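You operate a simulated robot arm through the tools that you are given. There is no shell and no other tool. Be economical: measure what you need, move in short steps, check, and stop when the job is done.

You are at the controls of a simulated robot arm. One attempt, no reset.

Task
Test the purple probe in the field unit.
Fine: Stand it in the port, switch on, set the dial to its colour, press TEST once, wait for the grade. Don't press TILE.

Only the result counts: the job must be done as asked and must still hold three seconds after the hand-in. Knocking over, shifting, dropping, spilling or breaking anything else fails it.

Robot
A 7-joint arm with a two-finger parallel gripper on a trunk, on a base that drives. Base frame: it is fixed to the floor where the robot stands at the start and does not move with it; the origin is under the middle of the robot, x ahead of it, y to its left, z up. Readings come in m, rad, newtons and seconds.
With the tool pointing down near the work surface it reaches from about 0.28 to 0.76 m from the robot's upright axis, wherever it stands. Its first joint turns from -2.897 to 2.897 rad. Places, roughly: field unit dial [-0.6, -1.1, 1.3]; field unit port [-0.8, -1.1, 1.3]; field unit screen [-0.6, -1.1, 1.5]; field unit switch [-0.4, -1.1, 1.4]; test button of the field unit [-0.7, -1.1, 1.3]; tile key of the base unit [-0.9, -1.1, 0.8]. Payload 3.91 kg.
The tool frame sits at the grasp point between the pads (the TCP): z along the fingers, y along the line on which they close. The tips reach 0.03 m beyond it. The gripper opens to 0.11 m. The fingers are 0.02 m wide and 0.01 m thick; the gripper's body (0.048 by 0.112 m) begins 0.055 m behind the TCP.
Orientation is that of the tool frame in the base frame, as [roll, pitch, yaw] about the fixed x, y, z axes, in that order (R = Rz(yaw) Ry(pitch) Rx(roll)). With the fingers straight down and closing along the base's y, the tool's x points along the base's -x, its y along +y and its z along -z.

Tools
- The arm moves only by the tool arm_command. Its argument "targets" is a list of rows, each a list of 3 entries, a list of its own where there are three numbers: the shift along the base's x, y, z in units of 25 mm (1.0 is 25 mm), then the turn, a rotation vector about the base's x, y, z in units of 4 degrees (1.0 is 4 degrees), then the gripper command, from -1 (fully open) to 1 (shut), values between in proportion. In form: [[[dx, dy, dz], [rx, ry, rz], fingers], ...]. A call has 1 to 12 rows; each row shifts and turns the commanded pose from where the row before left it. A call with a number of a shift or a turn outside -1 to 1 is refused whole. Rows are played at 5 a second. More than 0.05 m and 0.15 rad between two rows, or a gripper value outside its range, and nothing of the call is played. Where a pose cannot be reached the arm comes as near as it can. A force on the tool above 40 N (or 10 N above the force at the start of the call, whichever is more), or a blocked arm, ends the call early, and 0.2 s more pass. The fingers move at their own pace (about 0.153 m/s each) and stop on an object; they squeeze with about 21 N. The grip force told is the motor's: it shows also when the fingers shut on nothing. Time passes only in rows, and 0.2 s behind the last, so rows that do not move let the fingers close. It gives the time, the measured TCP pose, the force on the tool (base axes), the opening and the grip force at its end, in the units of the frame above (readings bear some noise), with the torque about the TCP (base axes, N m) and any sound that the robot's microphone picked up.
- Cameras (640 x 400 px; columns grow to the right, rows downward): "scene" is now at [-0.0433, 0.0646, 1.3431]; the picture's right is [-0.93, -0.37, 0.00], its down [-0.18, 0.44, -0.88] and it looks along [0.33, -0.82, -0.48] (base axes); focal length 233 px, centre (320, 200). "wrist" rides on the gripper at [0.077, 0.007, -0.114] in the tool frame; the picture's right is [-0.09, 1.00, 0.00], its down [-0.80, -0.07, -0.60] and it looks along [-0.59, -0.05, 0.80] (tool axes); focal length 270 px, centre (320, 200). There is no depth. A picture from a camera that has moved, and an enlarged one, comes with that camera's place and axes in the base frame and with its lens.
- capture(camera): a new picture of that camera. It takes no simulated time.
- slide_trunk(by): slides the trunk up (or, below 0, down) by that many m; the arm and the scene camera ride with it, the base frame stays. It gives what a move gives, with no picture.
- steer(legs): drives the robot by 1 to 6 legs, each [ahead, turn to the left] in m and rad, along the robot's own axes; the way and the turn of a leg run together, so that a leg with both is an arc; at most 1.5 m and 3.142 rad a leg. The arm and the cameras ride along, it lands a little off, and it stops where it bumps. It gives what a move gives.
- aim_head(pan, tilt): turns the head with the scene camera to pan (to the left, within 2.705 rad either way) and tilt (down, from -0.506 to 1.204), counted from straight ahead of the robot. It gives what a move gives.
- enlarge(camera, box): a new picture of the part [left, top, right, bottom] of that camera's present view, enlarged. It takes no simulated time.
- close_job(): hands the job in; it is judged then, once.

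Work in short steps. Places have to be worked out from the pictures, the camera data and where the tool is seen: move nearer, look again, correct. Check each grasp and each placing, and mend what went wrong. You have 120 turns and 78 pictures in all, those below and enlarged ones among them. Open the gripper and draw the arm clear of the work before you hand the job in, unless the task says otherwise; then end with one line.

The tools are called after "Call:" as a command line: name --argument value ..., lists and objects as JSON in quotes. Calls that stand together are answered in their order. arm_command: Moves the arm, as the interface text tells. Its arguments: {"type":"object","properties":{"targets":{"type":"array","items":{"type":"array"}}},"required":["targets"]} The other tools are called the same way: slide_trunk (by) slides the trunk up or down; steer (legs) drives the base; aim_head (pan, tilt) turns the head that bears the scene camera; capture (camera) takes a picture; enlarge (camera, box) takes an enlarged picture of a part of a camera's view; close_job () hands the job in.

At the start:

```text
time: 0.0
ee_pos: [0.1444, -0.3855, 1.0003]
ee_rot: [3.141, 0.0, 3.141]
ft_force: [-0.3, 0.4, -0.1]
moment: [-0.04, -0.01, 0.03]
width: 0.1101
grasp_force: 0.0
trunk travel left (down, up): [-0.3, 0.31]
robot x, y, heading: [0.0021, -0.0001, -0.002]
head pan, tilt: [-1.189, 0.497]
```

scene: 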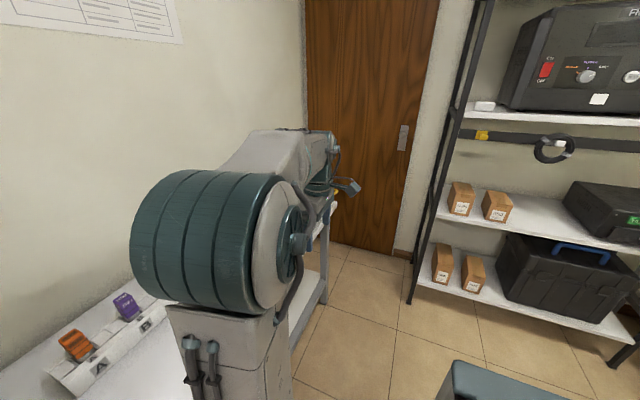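
wrist: 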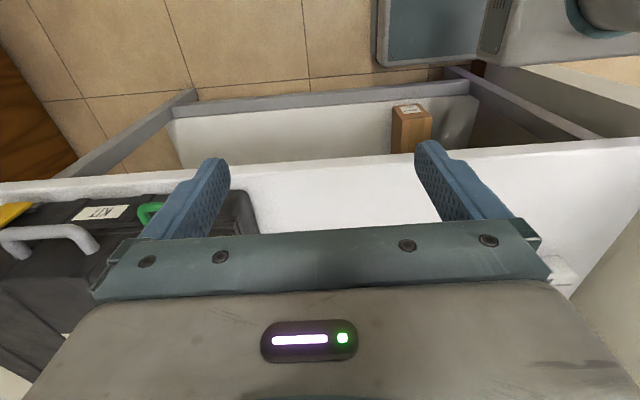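

The purple probe appears to be on a rack at lower left. I turn the head to look at that first.

Call:
aim_head --pan -0.5 --tilt 0.7

Call:
capture --camera "scene"

Call:
aim_head --pan -2.2 --tilt 0.2

Call:
capture --camera "scene"

```text
time: 1.1
ee_pos: [0.1443, -0.3859, 1.0015]
ee_rot: [-3.141, 0.0, -3.14]
ft_force: [-0.7, -0.6, 0.4]
moment: [0.01, -0.01, 0.01]
width: 0.1098
grasp_force: 0.1
trunk travel left (down, up): [-0.3, 0.31]
robot x, y, heading: [-0.0006, -0.0027, -0.001]
head pan, tilt: [-0.499, 0.7]
```

```text
75 pictures are left
camera scene: at [-0.0027, 0.1083, 1.3252], right [-0.48, -0.88, 0.0], down [-0.57, 0.31, -0.77], along [0.67, -0.37, -0.64], focal length 233 px, centre (320, 200)
```

scene: 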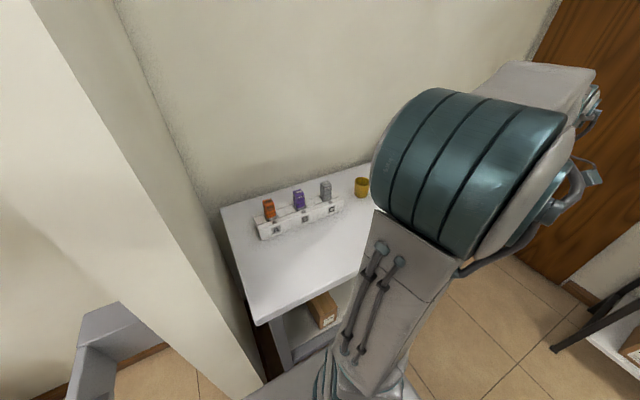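

```text
time: 2.8
ee_pos: [0.1448, -0.386, 1.0001]
ee_rot: [3.142, 0.004, -3.141]
ft_force: [-0.3, 0.2, 0.1]
moment: [-0.03, -0.02, -0.01]
width: 0.1099
grasp_force: 0.0
trunk travel left (down, up): [-0.3, 0.31]
robot x, y, heading: [0.0033, 0.0002, 0.004]
head pan, tilt: [-2.201, 0.201]
```

```text
74 pictures are left
camera scene: at [-0.1321, 0.0737, 1.3706], right [-0.81, 0.59, 0.0], down [0.12, 0.16, -0.98], along [-0.58, -0.79, -0.2], focal length 233 px, centre (320, 200)
```

scene: 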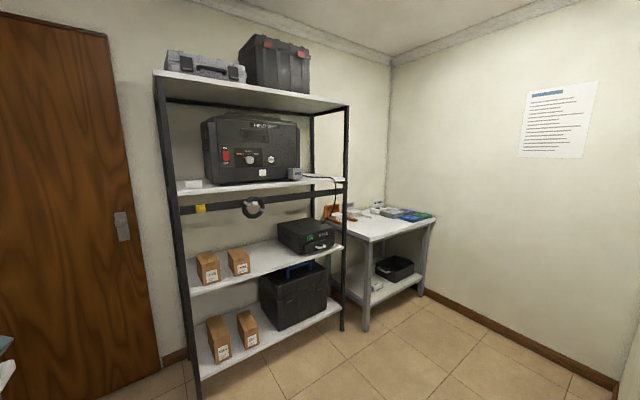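

The unit is on the shelf and the probes on the rack ahead. I enlarge the unit and turn back to enlarge the rack.

Call:
enlarge --camera "scene" --box '[180, 100, 360, 212]'

Call:
aim_head --pan -0.3 --tilt 0.7

Call:
enlarge --camera "scene" --box '[260, 150, 480, 288]'

```text
3.56 times, centred on (270, 156) of scene
camera zoom: at [-0.1321, 0.0737, 1.3706], right [-0.81, 0.59, 0.0], down [0.12, 0.16, -0.98], along [-0.58, -0.79, -0.2], focal length 828 px, centre (498, 356)
```

zoom: 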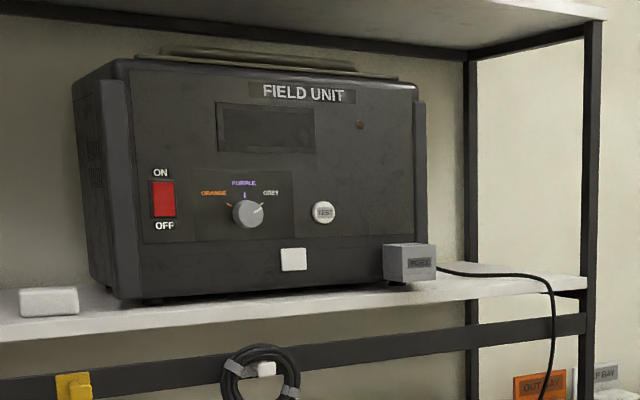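

```text
time: 4.7
ee_pos: [0.1446, -0.3852, 0.9999]
ee_rot: [3.141, 0.001, -3.141]
ft_force: [0.7, -0.7, 0.3]
moment: [0.01, -0.01, 0.0]
width: 0.11
grasp_force: 0.2
trunk travel left (down, up): [-0.3, 0.31]
robot x, y, heading: [-0.0009, -0.0005, 0.002]
head pan, tilt: [-0.3, 0.7]
```

```text
2.90 times, centred on (370, 219) of scene
camera zoom: at [0.0039, 0.1239, 1.3252], right [-0.3, -0.96, 0.0], down [-0.62, 0.19, -0.77], along [0.73, -0.23, -0.64], focal length 675 px, centre (175, 145)
```

zoom: 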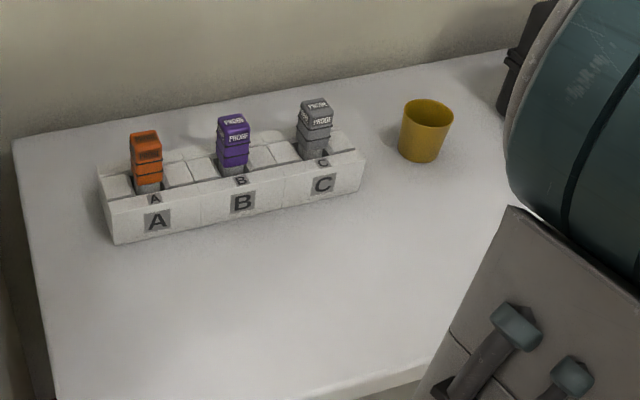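

The purple probe is in slot B of the rack, roughly at (0.5, -0.1). I move the tool up and over towards it to look with the wrist camera.

Call:
arm_command --targets '[[[1, 0.8, 0.5], [0, 0, 0], -1], [[1, 0.8, 0.5], [0, 0, 0], -1], [[1, 0.8, 0.5], [0, 0, 0], -1], [[1, 0.8, 0.5], [0, 0, 0], -1], [[1, 0.8, 0.5], [0, 0, 0], -1], [[1, 1, 0.5], [0, 0, 0], -1], [[1, 1, 0.5], [0, 0, 0], -1], [[1, 1, 0.5], [0, 0, 0], -1], [[0.5, 1, 0], [0, 0, 0], -1], [[0, 1, 0], [0, 0, 0], -1]]'

Call:
capture --camera "wrist"

Call:
capture --camera "scene"

```text
time: 6.9
ee_pos: [0.3571, -0.1639, 1.103]
ee_rot: [3.141, -0.001, 3.14]
ft_force: [-0.9, -1.0, 0.6]
moment: [0.01, 0.01, 0.0]
width: 0.1098
grasp_force: 0.0
trunk travel left (down, up): [-0.3, 0.31]
robot x, y, heading: [0.0015, 0.0019, -0.002]
head pan, tilt: [-0.3, 0.7]
```

```text
71 pictures are left
camera wrist: at [0.2811, -0.1557, 1.2161], right [0.09, 1.0, 0.0], down [0.8, -0.07, 0.59], along [0.59, -0.05, -0.8], focal length 270 px, centre (320, 200)
```

wrist: 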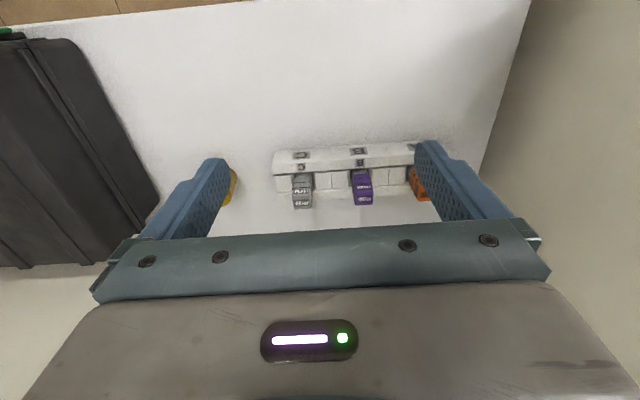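

```text
70 pictures are left
camera scene: at [0.004, 0.124, 1.3252], right [-0.3, -0.96, 0.0], down [-0.62, 0.19, -0.76], along [0.73, -0.23, -0.64], focal length 233 px, centre (320, 200)
```

scene: 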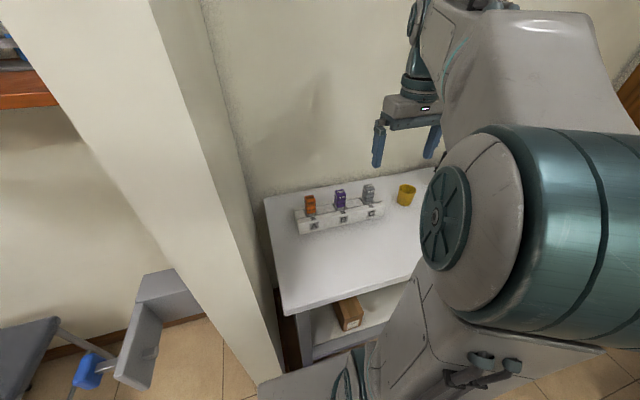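

Triangulating gives the probe top at about (0.54, -0.11, 0.88). Before choosing a grip I check the port closely, and the rack from the wrist.

Call:
enlarge --camera "wrist" --box '[260, 130, 440, 242]'

Call:
aim_head --pan -2.2 --tilt 0.2

Call:
enlarge --camera "scene" --box '[260, 150, 324, 190]'

Call:
enlarge --camera "scene" --box '[210, 130, 290, 180]'

```text
3.56 times, centred on (350, 186) of wrist
camera zoom: at [0.2811, -0.1557, 1.2161], right [0.09, 1.0, 0.0], down [0.8, -0.07, 0.59], along [0.59, -0.05, -0.8], focal length 961 px, centre (213, 250)
```

zoom: 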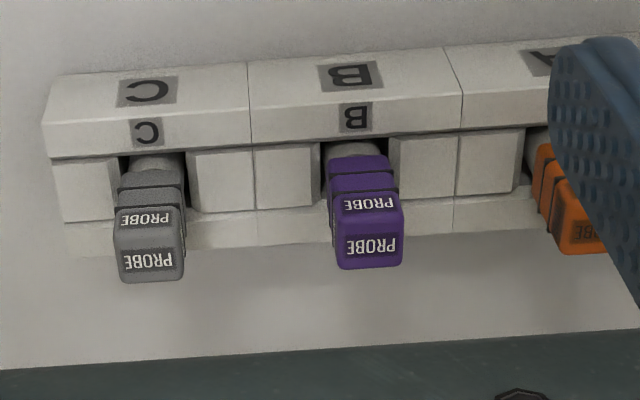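

```text
time: 8.7
ee_pos: [0.3569, -0.1622, 1.1025]
ee_rot: [-3.142, 0.001, -3.141]
ft_force: [0.4, -1.1, 0.5]
moment: [0.03, 0.01, -0.03]
width: 0.1104
grasp_force: 0.1
trunk travel left (down, up): [-0.3, 0.31]
robot x, y, heading: [-0.0011, 0.0013, -0.0]
head pan, tilt: [-2.201, 0.201]
```

```text
10.00 times, centred on (292, 170) of scene
camera zoom: at [-0.1321, 0.0738, 1.3706], right [-0.81, 0.59, 0.0], down [0.12, 0.16, -0.98], along [-0.58, -0.79, -0.2], focal length 2328 px, centre (600, 500)
```

zoom: 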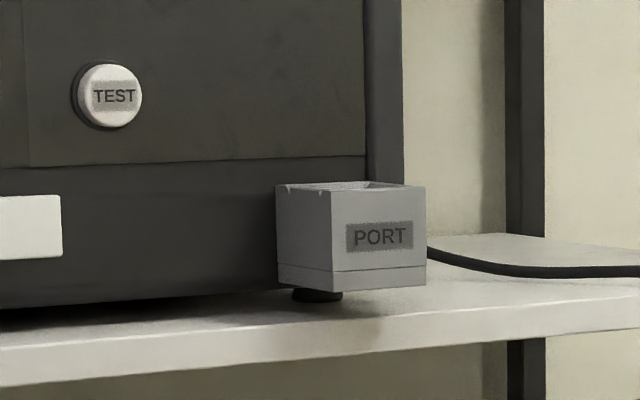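

```text
8.00 times, centred on (250, 155) of scene
camera zoom: at [-0.1321, 0.0738, 1.3706], right [-0.81, 0.59, 0.0], down [0.12, 0.16, -0.98], along [-0.58, -0.79, -0.2], focal length 1862 px, centre (880, 560)
```

zoom: 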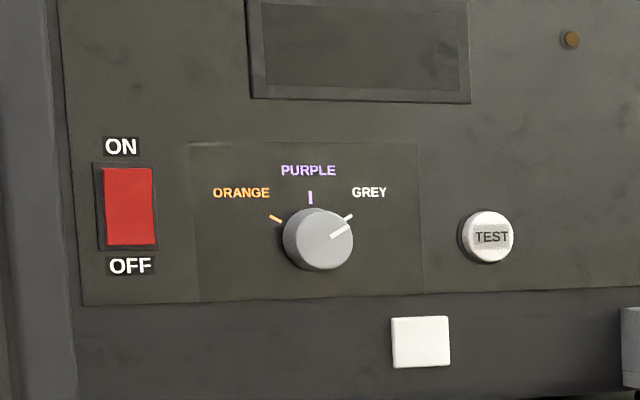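

The port is an open-topped block at the front of the unit, under a shelf, so I will grip the probe with the tool tilted 45° forward, which keeps the hand out from under the top shelf. I tilt the tool and come to a place behind and above the probe.

Call:
arm_command --targets '[[[0.143, 0.177, -0.333], [0, -0.9375, 0], -0.5], [[0.143, 0.177, -0.333], [0, -0.9375, 0], -0.5], [[0.143, 0.177, -0.333], [0, -0.9375, 0], -0.5], [[0.143, 0.177, -0.333], [0, -0.9375, 0], -0.5], [[0.143, 0.177, -0.333], [0, -0.9375, 0], -0.5], [[0.143, 0.177, -0.333], [0, -0.9375, 0], -0.5], [[0.143, 0.177, -0.333], [0, -0.9375, 0], -0.5], [[0.143, 0.177, -0.333], [0, -0.9375, 0], -0.5], [[0.143, 0.177, -0.333], [0, -0.9375, 0], -0.5], [[0.143, 0.177, -0.333], [0, -0.9375, 0], -0.5], [[0.143, 0.177, -0.333], [0, -0.9375, 0], -0.5], [[0.143, 0.177, -0.333], [0, -0.9375, 0], -0.5]]'

Call:
capture --camera "wrist"

Call:
aim_head --pan -0.3 --tilt 0.7

Call:
capture --camera "scene"

```text
time: 11.3
ee_pos: [0.4016, -0.1088, 0.9975]
ee_rot: [-3.141, 0.777, 3.138]
ft_force: [-0.5, -0.3, 0.2]
moment: [0.0, 0.01, -0.01]
width: 0.0826
grasp_force: 0.0
trunk travel left (down, up): [-0.3, 0.31]
robot x, y, heading: [-0.0001, 0.002, 0.005]
head pan, tilt: [-2.201, 0.201]
```

```text
66 pictures are left
camera wrist: at [0.2669, -0.1013, 1.0239], right [0.07, 1.0, 0.06], down [0.15, -0.07, 0.99], along [0.99, -0.06, -0.16], focal length 270 px, centre (320, 200)
```

wrist: 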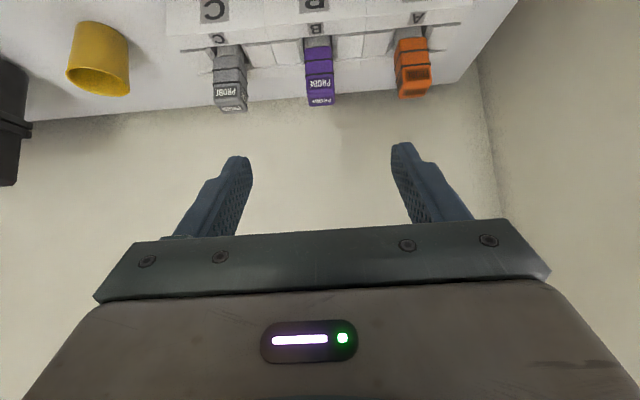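

```text
time: 13.2
ee_pos: [0.4017, -0.1071, 0.9972]
ee_rot: [-3.141, 0.775, -3.141]
ft_force: [0.3, 0.4, -0.2]
moment: [-0.03, 0.01, -0.01]
width: 0.0826
grasp_force: 0.0
trunk travel left (down, up): [-0.3, 0.31]
robot x, y, heading: [0.0016, 0.001, -0.002]
head pan, tilt: [-0.3, 0.7]
```

```text
65 pictures are left
camera scene: at [0.0039, 0.124, 1.3252], right [-0.3, -0.96, 0.0], down [-0.62, 0.19, -0.77], along [0.73, -0.23, -0.64], focal length 233 px, centre (320, 200)
```

scene: 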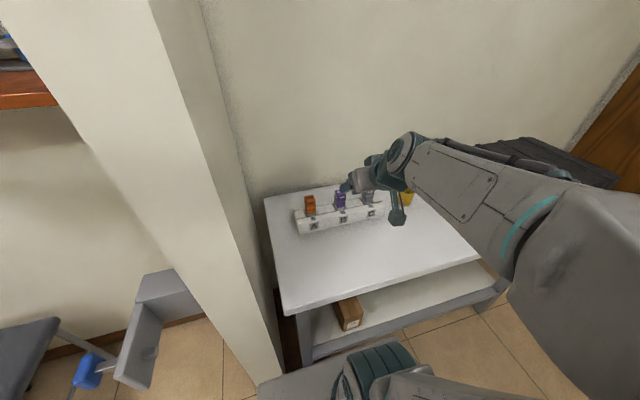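

Wrist ray confirms the probe top at about (0.54, -0.109, 0.876). I descend most of the way along the tool axis and check.

Call:
arm_command --targets '[[[0.6, 0, -0.65], [0, 0, 0], -0.5], [[0.6, 0, -0.65], [0, 0, 0], -0.5], [[0.6, 0, -0.65], [0, 0, 0], -0.5], [[0.6, 0, -0.65], [0, 0, 0], -0.5], [[0.6, 0, -0.65], [0, 0, 0], -0.5], [[0, 0, 0], [0, 0, 0], -0.5]]'

Call:
capture --camera "wrist"

```text
time: 14.6
ee_pos: [0.4737, -0.1065, 0.9206]
ee_rot: [-3.142, 0.787, 3.14]
ft_force: [1.1, 0.4, 0.1]
moment: [0.02, 0.01, 0.0]
width: 0.0825
grasp_force: 0.1
trunk travel left (down, up): [-0.3, 0.31]
robot x, y, heading: [-0.0025, 0.0, -0.003]
head pan, tilt: [-0.3, 0.7]
```

```text
64 pictures are left
camera wrist: at [0.339, -0.1, 0.9452], right [0.06, 1.0, 0.06], down [0.15, -0.07, 0.99], along [0.99, -0.05, -0.15], focal length 270 px, centre (320, 200)
```

wrist: 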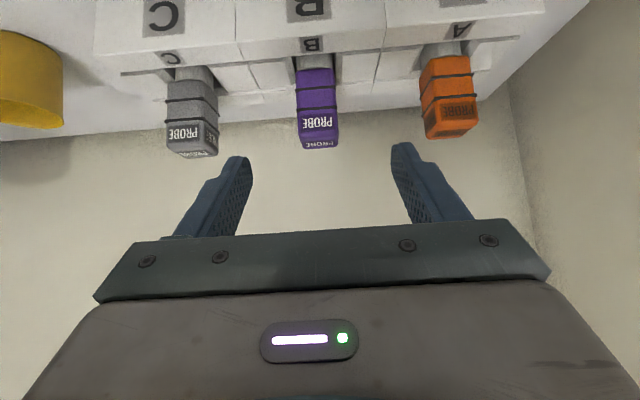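

The head spans z≈0.82–0.873 at x≈0.53. I go on to the grip pose at TCP (0.523, -0.107, 0.86) and look before closing.

Call:
arm_command --targets '[[[0.5, 0, -0.6], [0, 0, 0], -0.5], [[0.5, 0, -0.6], [0, 0, 0], -0.5], [[0.5, 0, -0.6], [0, 0, 0], -0.5], [[0.5, 0, -0.6], [0, 0, 0], -0.5], [[0, 0, 0], [0, 0, 0], -0.5]]'

Call:
capture --camera "wrist"

Call:
enlarge --camera "scene" --box '[260, 150, 420, 250]'

```text
time: 15.8
ee_pos: [0.5252, -0.1067, 0.8594]
ee_rot: [-3.14, 0.787, -3.14]
ft_force: [-0.4, -0.1, 0.4]
moment: [-0.01, 0.0, 0.03]
width: 0.0825
grasp_force: 0.0
trunk travel left (down, up): [-0.3, 0.31]
robot x, y, heading: [-0.0008, 0.0005, -0.001]
head pan, tilt: [-0.3, 0.7]
```

```text
63 pictures are left
camera wrist: at [0.3903, -0.0993, 0.8854], right [0.06, 1.0, 0.06], down [0.14, -0.07, 0.99], along [0.99, -0.05, -0.15], focal length 270 px, centre (320, 200)
```

wrist: 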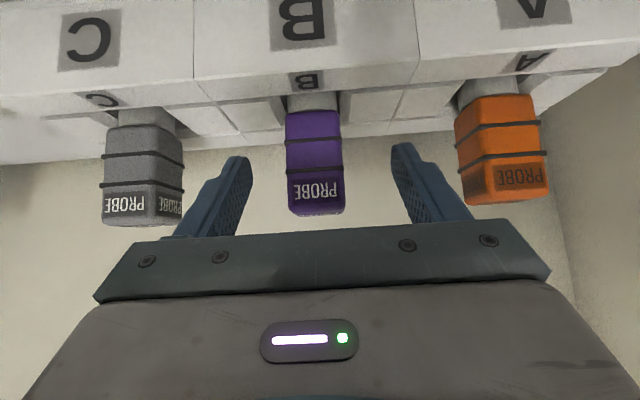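

```text
4.00 times, centred on (340, 200) of scene
camera zoom: at [0.0042, 0.1241, 1.3252], right [-0.3, -0.96, 0.0], down [-0.62, 0.19, -0.76], along [0.73, -0.23, -0.64], focal length 931 px, centre (240, 200)
```

zoom: 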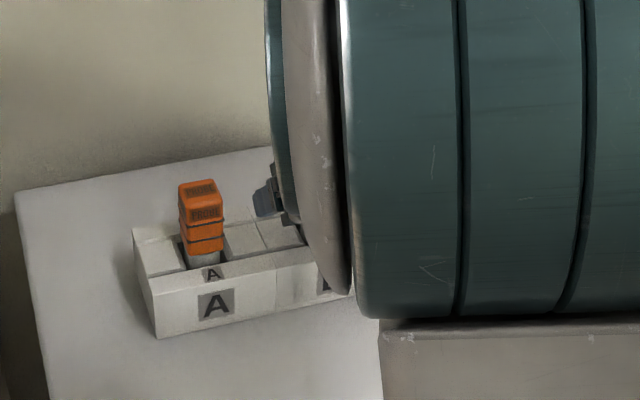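

The probe sits between the fingers, centred, with no contact. I close the gripper.

Call:
arm_command --targets '[[[0, 0, 0], [0, 0, 0], 0.0], [[0, 0, 0], [0, 0, 0], 0.4], [[0, 0, 0], [0, 0, 0], 1], [[0, 0, 0], [0, 0, 0], 1], [[0, 0, 0], [0, 0, 0], 1]]'

Call:
capture --camera "wrist"

```text
time: 17.0
ee_pos: [0.5253, -0.1061, 0.86]
ee_rot: [-3.141, 0.787, -3.14]
ft_force: [0.6, -1.1, -0.1]
moment: [-0.06, 0.01, -0.05]
width: 0.0297
grasp_force: 21.3
trunk travel left (down, up): [-0.3, 0.31]
robot x, y, heading: [-0.0017, -0.0019, -0.003]
head pan, tilt: [-0.3, 0.7]
```

```text
61 pictures are left
camera wrist: at [0.39, -0.0994, 0.8855], right [0.06, 1.0, 0.06], down [0.14, -0.07, 0.99], along [0.99, -0.05, -0.15], focal length 270 px, centre (320, 200)
```

wrist: 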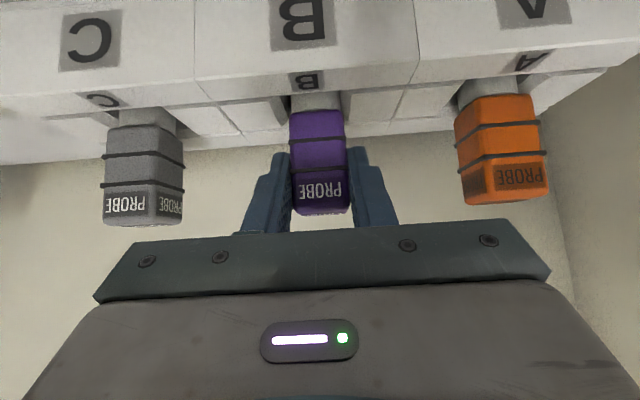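

Gripped at width 0.030 m. I lift straight up in small steps.

Call:
arm_command --targets '[[[0, 0, 0.4], [0, 0, 0], 1], [[0, 0, 0.6], [0, 0, 0], 1], [[0, 0, 0.8], [0, 0, 0], 1], [[0, 0, 0.8], [0, 0, 0], 1], [[0, 0, 0.8], [0, 0, 0], 1], [[0, 0, 0.8], [0, 0, 0], 1], [[0, 0, 0.8], [0, 0, 0], 1], [[0, 0, 0.8], [0, 0, 0], 1]]'

Call:
capture --camera "wrist"

Call:
capture --camera "scene"

```text
time: 18.8
ee_pos: [0.5272, -0.1074, 1.0035]
ee_rot: [3.141, 0.785, 3.14]
ft_force: [0.2, 0.4, -0.8]
moment: [0.02, 0.01, 0.01]
width: 0.0295
grasp_force: 20.7
trunk travel left (down, up): [-0.3, 0.31]
robot x, y, heading: [-0.0023, 0.0026, -0.003]
head pan, tilt: [-0.3, 0.7]
```

```text
60 pictures are left
camera wrist: at [0.3926, -0.1001, 1.0291], right [0.06, 1.0, 0.06], down [0.15, -0.07, 0.99], along [0.99, -0.05, -0.15], focal length 270 px, centre (320, 200)
```

wrist: 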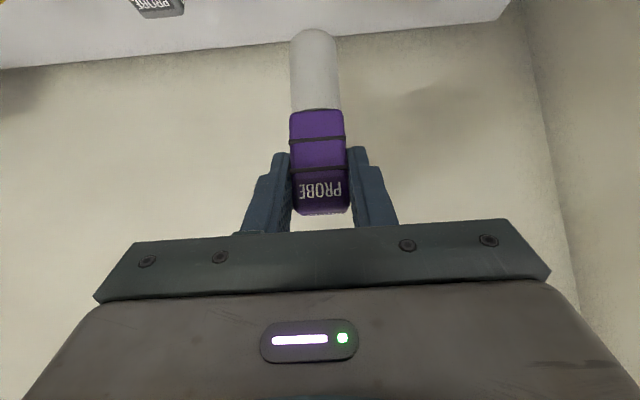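

```text
59 pictures are left
camera scene: at [0.0041, 0.124, 1.3252], right [-0.3, -0.96, 0.0], down [-0.62, 0.19, -0.76], along [0.73, -0.23, -0.64], focal length 233 px, centre (320, 200)
```

scene: 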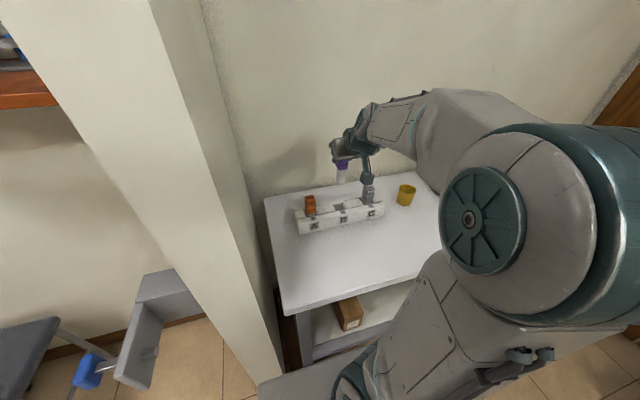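

The probe is held with its round shaft down, the tip about 0.09 m below the TCP. I raise and draw in the arm, and look behind before driving.

Call:
arm_command --targets '[[[0, 0, 1], [0, 0, 0], 1], [[0, 0, 1], [0, 0, 0], 1], [[-0.5, 0, 1], [0, 0, 0], 1], [[-0.8, 0.2, 1], [0, 0, 0], 1], [[-0.8, 0.5, 1], [0, 0, 0], 1], [[-0.8, 0.5, 1], [0, 0, 0], 1], [[-0.8, 0.5, 1], [0, 0, 0], 1], [[-0.5, 0.5, 1], [0, 0, 0], 1]]'

Call:
aim_head --pan -2.65 --tilt 0.6

Call:
capture --camera "scene"

```text
time: 20.6
ee_pos: [0.4216, -0.0502, 1.2058]
ee_rot: [-3.141, 0.788, 3.14]
ft_force: [-0.8, 0.0, -0.4]
moment: [0.02, 0.0, 0.01]
width: 0.0295
grasp_force: 20.1
trunk travel left (down, up): [-0.3, 0.31]
robot x, y, heading: [-0.0011, 0.0016, -0.003]
head pan, tilt: [-0.3, 0.7]
```

```text
time: 22.8
ee_pos: [0.4211, -0.0511, 1.2059]
ee_rot: [-3.141, 0.785, 3.142]
ft_force: [0.5, -0.8, -1.4]
moment: [-0.02, -0.01, 0.01]
width: 0.0295
grasp_force: 21.2
trunk travel left (down, up): [-0.3, 0.31]
robot x, y, heading: [0.0014, -0.001, 0.005]
head pan, tilt: [-2.649, 0.6]
```

```text
58 pictures are left
camera scene: at [-0.155, 0.1074, 1.3338], right [-0.47, 0.88, 0.0], down [0.5, 0.27, -0.83], along [-0.73, -0.39, -0.56], focal length 233 px, centre (320, 200)
```

scene: 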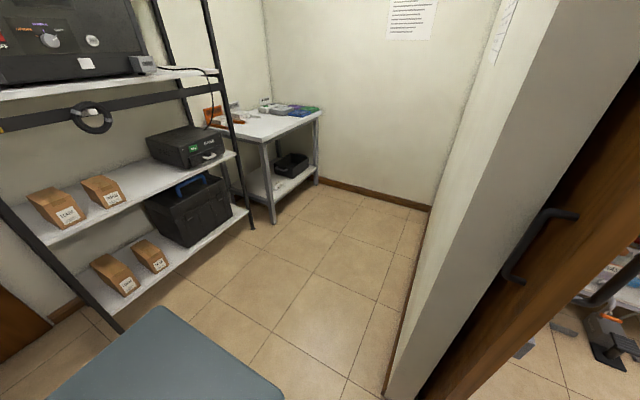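

A wall runs at y≈0.19 behind me and the bench edge is close ahead, so I check the base footprint before turning.

Call:
aim_head --pan -1.9 --tilt 1.2

Call:
capture --camera "scene"

Call:
aim_head --pan 0.6 --tilt 1.1

Call:
capture --camera "scene"

Call:
aim_head --pan 2.3 --tilt 0.9

Call:
capture --camera "scene"

```text
time: 23.9
ee_pos: [0.4216, -0.0506, 1.2057]
ee_rot: [-3.14, 0.788, 3.141]
ft_force: [-0.9, -0.4, -1.2]
moment: [0.01, 0.03, 0.01]
width: 0.0299
grasp_force: 21.0
trunk travel left (down, up): [-0.3, 0.31]
robot x, y, heading: [0.0017, 0.0007, 0.001]
head pan, tilt: [-1.901, 1.201]
```

```text
57 pictures are left
camera scene: at [-0.0953, 0.0962, 1.2892], right [-0.95, 0.32, 0.0], down [0.3, 0.88, -0.36], along [-0.12, -0.34, -0.93], focal length 233 px, centre (320, 200)
```

scene: 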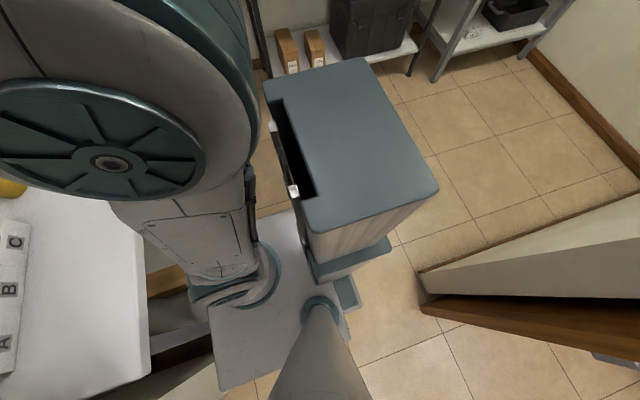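

```text
time: 26.1
ee_pos: [0.4203, -0.0511, 1.207]
ee_rot: [3.141, 0.785, 3.142]
ft_force: [0.5, 0.1, -1.5]
moment: [0.0, 0.01, -0.02]
width: 0.0298
grasp_force: 20.8
trunk travel left (down, up): [-0.3, 0.31]
robot x, y, heading: [0.0006, -0.0036, -0.0]
head pan, tilt: [0.6, 1.1]
```

```text
56 pictures are left
camera scene: at [-0.025, 0.1848, 1.2952], right [0.56, -0.83, 0.0], down [-0.74, -0.5, -0.45], along [0.37, 0.26, -0.89], focal length 233 px, centre (320, 200)
```

scene: 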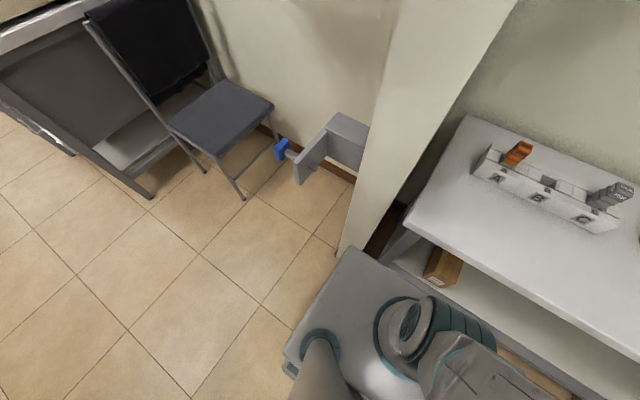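

```text
time: 27.9
ee_pos: [0.4225, -0.0512, 1.2063]
ee_rot: [-3.14, 0.786, -3.141]
ft_force: [-0.5, 0.5, -1.0]
moment: [0.0, 0.05, 0.02]
width: 0.0297
grasp_force: 21.2
trunk travel left (down, up): [-0.3, 0.31]
robot x, y, heading: [-0.0001, 0.0018, -0.0]
head pan, tilt: [2.3, 0.901]
```

```text
55 pictures are left
camera scene: at [-0.1274, 0.2055, 1.309], right [0.75, 0.67, 0.0], down [0.52, -0.58, -0.62], along [-0.41, 0.46, -0.78], focal length 233 px, centre (320, 200)
```

scene: 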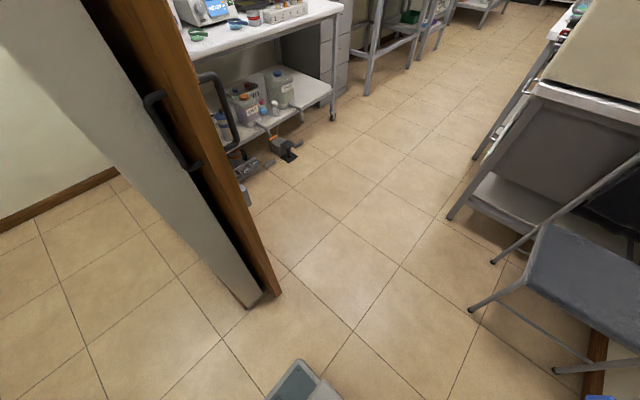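

A teal-topped cabinet stands at my rear right; I can't tell whether it is part of the robot. A tiny 2 cm reverse with the same head aim will show if it moves with me.

Call:
steer --legs '[[-0.03, 0]]'

Call:
aim_head --pan -1.9 --tilt 1.2

Call:
capture --camera "scene"

```text
time: 28.7
ee_pos: [0.3925, -0.0504, 1.2062]
ee_rot: [-3.14, 0.787, -3.141]
ft_force: [0.4, -0.7, -1.7]
moment: [0.0, 0.03, -0.02]
width: 0.0296
grasp_force: 20.8
trunk travel left (down, up): [-0.3, 0.31]
robot x, y, heading: [-0.0303, -0.0017, -0.0]
head pan, tilt: [2.3, 0.901]
```

```text
time: 32.1
ee_pos: [0.3933, -0.05, 1.2062]
ee_rot: [-3.141, 0.788, 3.142]
ft_force: [-0.8, -0.4, -1.4]
moment: [0.0, 0.05, 0.0]
width: 0.0297
grasp_force: 20.7
trunk travel left (down, up): [-0.3, 0.31]
robot x, y, heading: [-0.0307, -0.0015, 0.004]
head pan, tilt: [-1.901, 1.201]
```

```text
54 pictures are left
camera scene: at [-0.1244, 0.0962, 1.2892], right [-0.95, 0.32, 0.0], down [0.3, 0.88, -0.36], along [-0.12, -0.34, -0.93], focal length 233 px, centre (320, 200)
```

scene: 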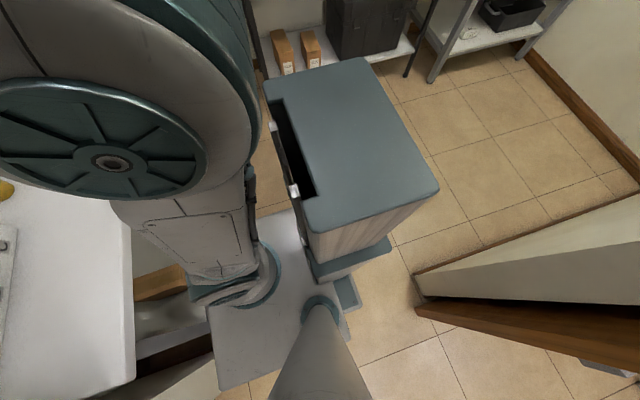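

The cabinet is the robot's own trunk. I reverse 0.15 m to clear the bench, turn right, drive to about (-0.6, -0.45), then turn to face the shelf.

Call:
steer --legs '[[-0.15, 0], [0, -2.32]]'

Call:
aim_head --pan 0.2 --tilt 0.5

Call:
capture --camera "scene"

```text
time: 39.1
ee_pos: [-0.5169, -0.2542, 1.2061]
ee_rot: [3.141, 0.788, 0.763]
ft_force: [-0.1, -0.3, -1.4]
moment: [0.03, 0.02, 0.01]
width: 0.0297
grasp_force: 20.7
trunk travel left (down, up): [-0.3, 0.31]
robot x, y, heading: [-0.1765, 0.0001, -2.383]
head pan, tilt: [-1.901, 1.201]
```

```text
time: 41.1
ee_pos: [-0.5188, -0.253, 1.2068]
ee_rot: [-3.139, 0.785, 0.763]
ft_force: [0.4, 0.2, -1.6]
moment: [0.05, -0.05, 0.01]
width: 0.03
grasp_force: 21.4
trunk travel left (down, up): [-0.3, 0.31]
robot x, y, heading: [-0.1774, -0.001, -2.379]
head pan, tilt: [0.201, 0.499]
```

```text
53 pictures are left
camera scene: at [-0.0728, -0.1314, 1.3429], right [-0.82, 0.57, 0.0], down [0.27, 0.39, -0.88], along [-0.5, -0.72, -0.48], focal length 233 px, centre (320, 200)
```

scene: 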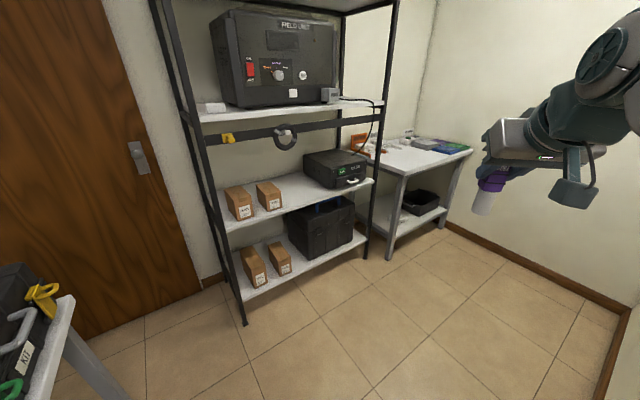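

The way is clear. I drive 0.63 m and turn to face the shelf.

Call:
steer --legs '[[0.62, 0], [0, 0.81]]'

Call:
aim_head --pan 0.0 --tilt 0.15

Call:
capture --camera "scene"

```text
time: 46.8
ee_pos: [-0.7028, -0.8508, 1.2069]
ee_rot: [-3.141, 0.787, 1.553]
ft_force: [0.6, 0.0, -0.2]
moment: [0.0, 0.01, -0.04]
width: 0.0298
grasp_force: 21.4
trunk travel left (down, up): [-0.3, 0.31]
robot x, y, heading: [-0.6416, -0.4318, -1.589]
head pan, tilt: [0.201, 0.499]
```

```text
time: 47.6
ee_pos: [-0.7025, -0.8508, 1.2067]
ee_rot: [-3.139, 0.785, 1.554]
ft_force: [-0.2, 0.8, -1.5]
moment: [0.04, -0.02, 0.01]
width: 0.0296
grasp_force: 20.7
trunk travel left (down, up): [-0.3, 0.31]
robot x, y, heading: [-0.6426, -0.4317, -1.59]
head pan, tilt: [0.0, 0.15]
```

```text
52 pictures are left
camera scene: at [-0.495, -0.4507, 1.3752], right [-1.0, 0.02, 0.0], down [0.0, 0.15, -0.99], along [-0.02, -0.99, -0.15], focal length 233 px, centre (320, 200)
```

scene: 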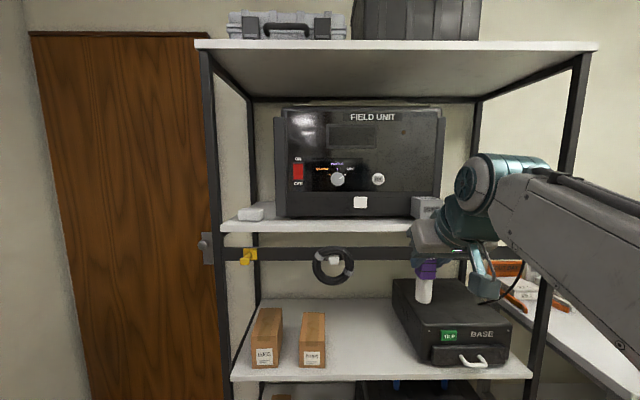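

In position facing the unit. I enlarge the panel and port for measurement.

Call:
enlarge --camera "scene" --box '[270, 100, 450, 225]'

Call:
enlarge --camera "scene" --box '[395, 185, 475, 235]'

```text
3.20 times, centred on (360, 162) of scene
camera zoom: at [-0.495, -0.4507, 1.3752], right [-1.0, 0.02, 0.0], down [0.0, 0.15, -0.99], along [-0.02, -0.99, -0.15], focal length 745 px, centre (192, 320)
```

zoom: 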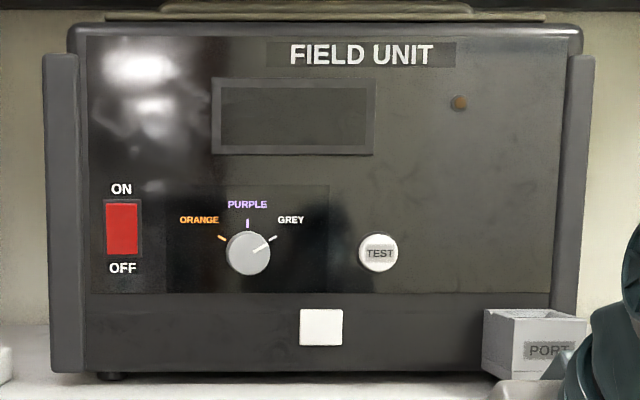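

```text
8.00 times, centred on (435, 210) of scene
camera zoom: at [-0.495, -0.4507, 1.3752], right [-1.0, 0.02, 0.0], down [0.0, 0.15, -0.99], along [-0.02, -0.99, -0.15], focal length 1862 px, centre (-600, 120)
```

zoom: 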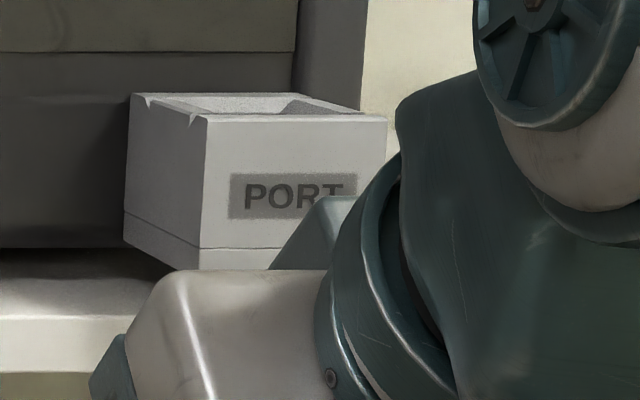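

Triangulation gives the port block about x -0.79…-0.854, y -1.09…-1.15, top z≈1.279 with a funnelled opening. I raise the trunk 0.22 m so the probe tip passes above the port, and look again.

Call:
slide_trunk --by 0.22

Call:
aim_head --pan -0.3 --tilt 0.4

Call:
capture --camera "scene"

Call:
capture --camera "wrist"

```text
time: 50.0
ee_pos: [-0.7021, -0.8513, 1.4277]
ee_rot: [-3.14, 0.786, 1.554]
ft_force: [0.0, -0.9, -0.6]
moment: [0.03, 0.0, 0.0]
width: 0.0295
grasp_force: 20.8
trunk travel left (down, up): [-0.52, 0.09]
robot x, y, heading: [-0.6468, -0.4302, -1.584]
head pan, tilt: [0.0, 0.15]
```

```text
time: 50.8
ee_pos: [-0.7024, -0.8506, 1.426]
ee_rot: [-3.138, 0.783, 1.553]
ft_force: [-0.2, 0.6, -1.2]
moment: [0.02, -0.04, 0.02]
width: 0.0297
grasp_force: 21.1
trunk travel left (down, up): [-0.52, 0.09]
robot x, y, heading: [-0.6444, -0.4319, -1.583]
head pan, tilt: [-0.3, 0.4]
```

```text
49 pictures are left
camera scene: at [-0.5223, -0.446, 1.5721], right [-0.95, 0.31, 0.0], down [0.12, 0.37, -0.92], along [-0.29, -0.88, -0.39], focal length 233 px, centre (320, 200)
```

scene: 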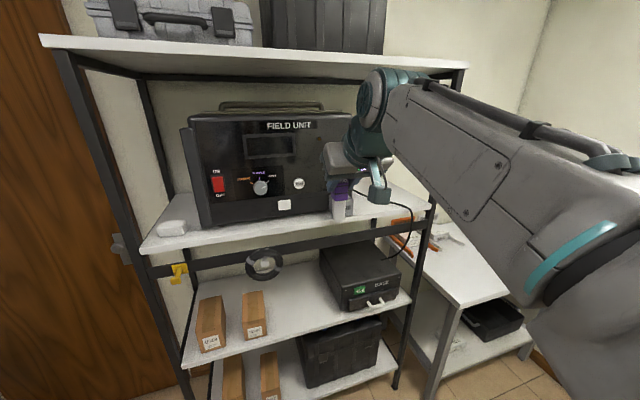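

```text
48 pictures are left
camera wrist: at [-0.6926, -0.716, 1.4521], right [0.99, -0.08, 0.06], down [-0.07, -0.14, 0.99], along [-0.07, -0.99, -0.15], focal length 270 px, centre (320, 200)
```

wrist: 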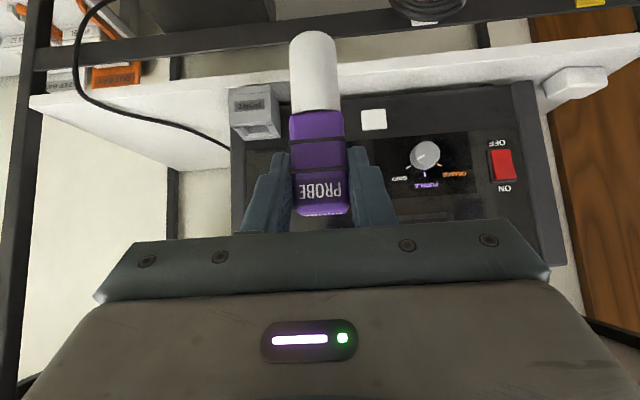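

The wrist camera sees the port from above; I enlarge there for precise measurement.

Call:
enlarge --camera "wrist" --box '[215, 65, 311, 125]'

Call:
enlarge --camera "wrist" --box '[360, 90, 540, 202]'

```text
6.67 times, centred on (263, 95) of wrist
camera zoom: at [-0.6926, -0.716, 1.4521], right [0.99, -0.08, 0.06], down [-0.07, -0.14, 0.99], along [-0.07, -0.99, -0.15], focal length 1802 px, centre (700, 900)
```

zoom: 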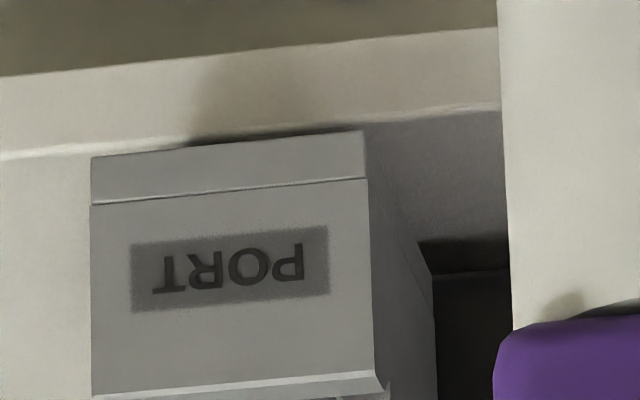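

```text
3.56 times, centred on (450, 146) of wrist
camera zoom: at [-0.6926, -0.716, 1.4521], right [0.99, -0.08, 0.06], down [-0.07, -0.14, 0.99], along [-0.07, -0.99, -0.15], focal length 961 px, centre (-142, 392)
```

zoom: 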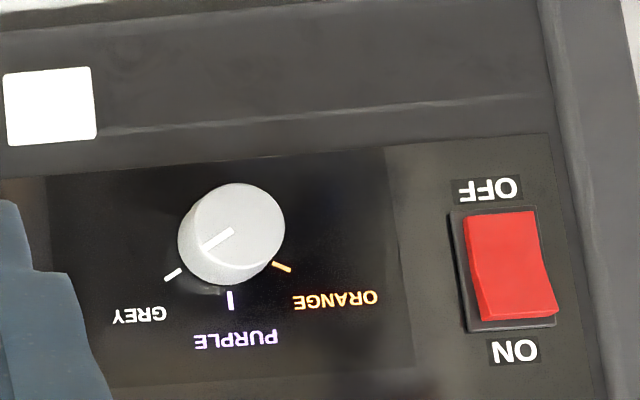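

Combining the views: port centre ≈ (-0.812, -1.108), top z≈1.28. I move over to x=-0.812, y≈-1.0 at the same height, correcting the yaw by 1°.

Call:
arm_command --targets '[[[-0.9, -0.5, 0], [0, 0, 0.25], 1], [[-0.9, -0.9, 0], [0, 0, 0], 1], [[-0.9, -0.9, 0], [0, 0, 0], 1], [[-0.9, -0.9, 0], [0, 0, 0], 1], [[-0.8, -0.9, 0], [0, 0, 0], 1], [[0, -0.9, 0], [0, 0, 0], 1], [[0, -0.9, 0], [0, 0, 0], 1], [[0, 0, 0], [0, 0, 0], 1]]'

Call:
capture --camera "wrist"

Call:
capture --camera "scene"

```text
time: 52.5
ee_pos: [-0.8128, -0.9976, 1.4243]
ee_rot: [-3.14, 0.788, 1.571]
ft_force: [0.8, -0.6, -1.9]
moment: [0.03, -0.01, 0.0]
width: 0.0293
grasp_force: 21.0
trunk travel left (down, up): [-0.52, 0.09]
robot x, y, heading: [-0.6474, -0.4346, -1.59]
head pan, tilt: [-0.3, 0.4]
```

```text
45 pictures are left
camera wrist: at [-0.8057, -0.8625, 1.451], right [1.0, -0.06, 0.06], down [-0.07, -0.14, 0.99], along [-0.05, -0.99, -0.15], focal length 270 px, centre (320, 200)
```

wrist: 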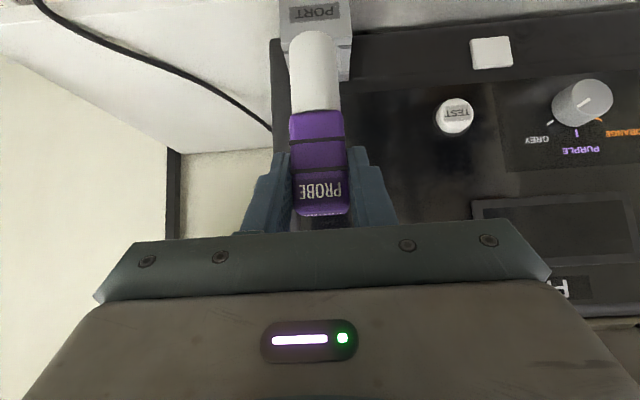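

```text
44 pictures are left
camera scene: at [-0.5224, -0.4458, 1.5721], right [-0.95, 0.31, 0.0], down [0.12, 0.37, -0.92], along [-0.29, -0.87, -0.39], focal length 233 px, centre (320, 200)
```

scene: 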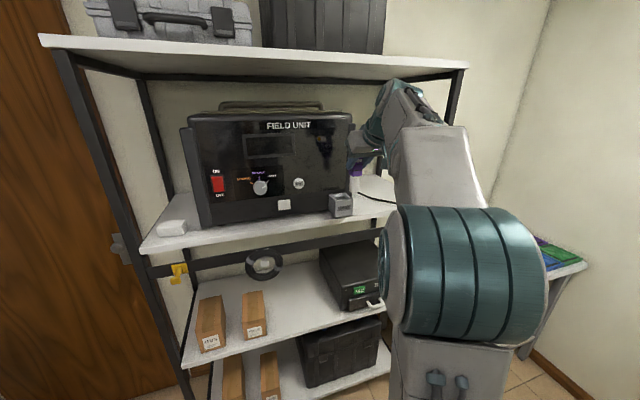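

Port opening is now visible in both cameras; I enlarge both for its exact place.

Call:
enlarge --camera "scene" --box '[316, 160, 396, 220]'

Call:
enlarge --camera "wrist" --box '[256, 0, 384, 80]'

```text
6.67 times, centred on (356, 190) of scene
camera zoom: at [-0.5224, -0.4458, 1.5721], right [-0.95, 0.31, 0.0], down [0.12, 0.37, -0.92], along [-0.29, -0.87, -0.39], focal length 1552 px, centre (80, 267)
```

zoom: 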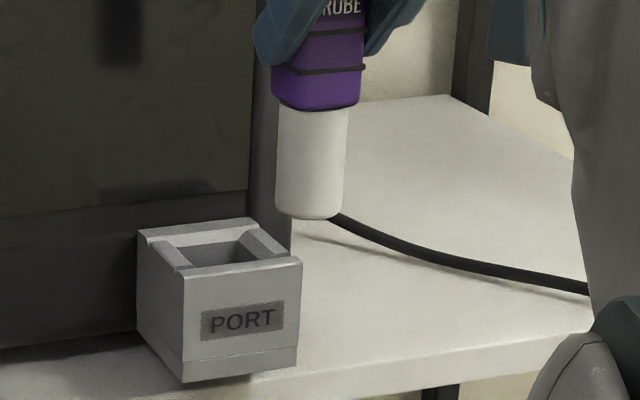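

```text
5.00 times, centred on (320, 40) of wrist
camera zoom: at [-0.8057, -0.8625, 1.451], right [1.0, -0.06, 0.06], down [-0.07, -0.14, 0.99], along [-0.05, -0.99, -0.15], focal length 1351 px, centre (320, 1000)
```

zoom: 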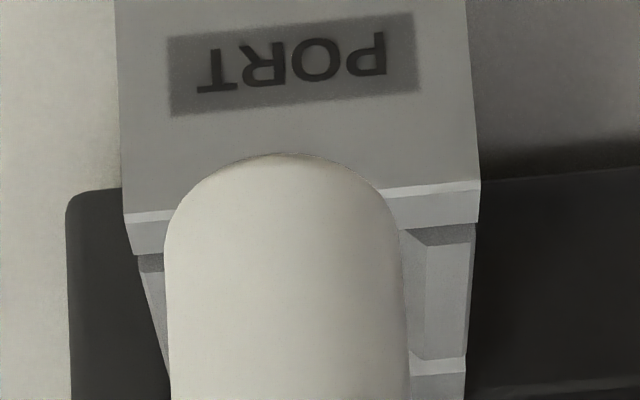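

The probe axis and port centre agree in x; the port centre is about 0.10 m farther in. I move -0.098 in y and check from both cameras.

Call:
arm_command --targets '[[[-0.03, -0.8, 0], [0, 0, 0], 1], [[0, -0.8, 0], [0, 0, 0], 1], [[0, -0.8, 0], [0, 0, 0], 1], [[0, -0.8, 0], [0, 0, 0], 1], [[0, -0.7, 0], [0, 0, 0], 1], [[0, 0, 0], [0, 0, 0], 1]]'

Call:
enlarge --camera "scene" --box '[300, 150, 380, 220]'

Call:
enlarge --camera "wrist" --box '[256, 0, 384, 80]'

```text
time: 54.0
ee_pos: [-0.8133, -1.0957, 1.4272]
ee_rot: [-3.14, 0.787, 1.571]
ft_force: [-0.6, 0.1, -0.8]
moment: [0.02, -0.01, 0.0]
width: 0.0298
grasp_force: 21.3
trunk travel left (down, up): [-0.52, 0.09]
robot x, y, heading: [-0.6454, -0.431, -1.587]
head pan, tilt: [-0.3, 0.4]
```

```text
5.71 times, centred on (340, 185) of scene
camera zoom: at [-0.5224, -0.4459, 1.5721], right [-0.95, 0.31, 0.0], down [0.12, 0.37, -0.92], along [-0.29, -0.87, -0.39], focal length 1330 px, centre (206, 286)
```

zoom: 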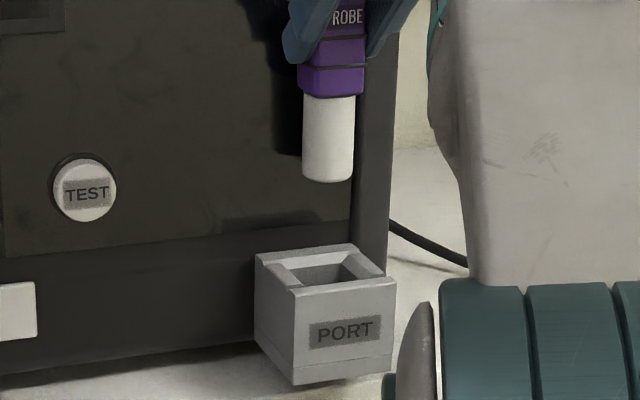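

```text
5.00 times, centred on (320, 40) of wrist
camera zoom: at [-0.8067, -0.961, 1.4528], right [1.0, -0.06, 0.06], down [-0.07, -0.14, 0.99], along [-0.05, -0.99, -0.15], focal length 1351 px, centre (320, 1000)
```

zoom: 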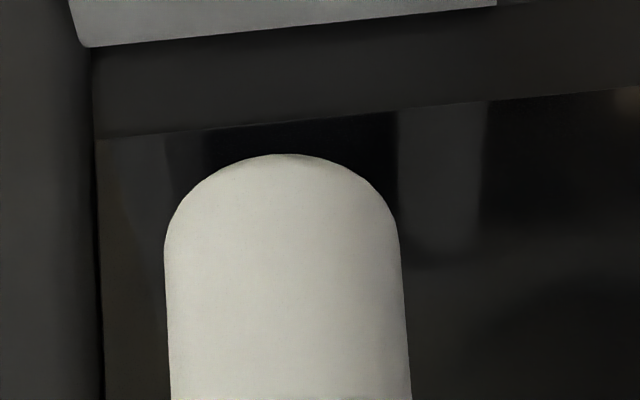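

Predicted drop line of the probe axis falls on the port's centre in the scene picture. I lower 0.05 m to just over the funnel and check.

Call:
arm_command --targets '[[[0, 0, -0.5], [0, 0, 0], 1], [[0, 0, -0.5], [0, 0, 0], 1], [[0, 0, -0.5], [0, 0, 0], 1], [[0, 0, -0.5], [0, 0, 0], 1], [[0, 0, 0], [0, 0, 0], 1]]'

Call:
enlarge --camera "scene" --box '[308, 160, 372, 210]'

Call:
capture --camera "wrist"

```text
time: 55.1
ee_pos: [-0.8158, -1.0955, 1.3761]
ee_rot: [3.141, 0.785, 1.569]
ft_force: [-0.7, -1.1, -1.4]
moment: [0.01, 0.01, -0.02]
width: 0.0296
grasp_force: 20.3
trunk travel left (down, up): [-0.52, 0.09]
robot x, y, heading: [-0.6457, -0.4271, -1.587]
head pan, tilt: [-0.3, 0.4]
```

```text
8.00 times, centred on (340, 185) of scene
camera zoom: at [-0.5224, -0.4462, 1.572], right [-0.95, 0.31, 0.0], down [0.12, 0.37, -0.92], along [-0.29, -0.87, -0.39], focal length 1862 px, centre (160, 320)
```

zoom: 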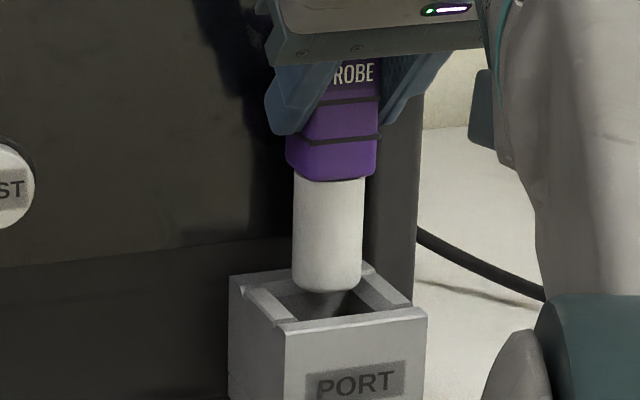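

```text
38 pictures are left
camera wrist: at [-0.8069, -0.9612, 1.4017], right [1.0, -0.06, 0.06], down [-0.07, -0.15, 0.99], along [-0.05, -0.99, -0.15], focal length 270 px, centre (320, 200)
```

wrist: 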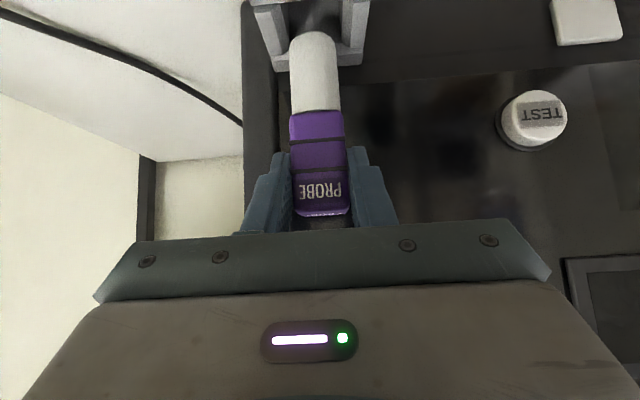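

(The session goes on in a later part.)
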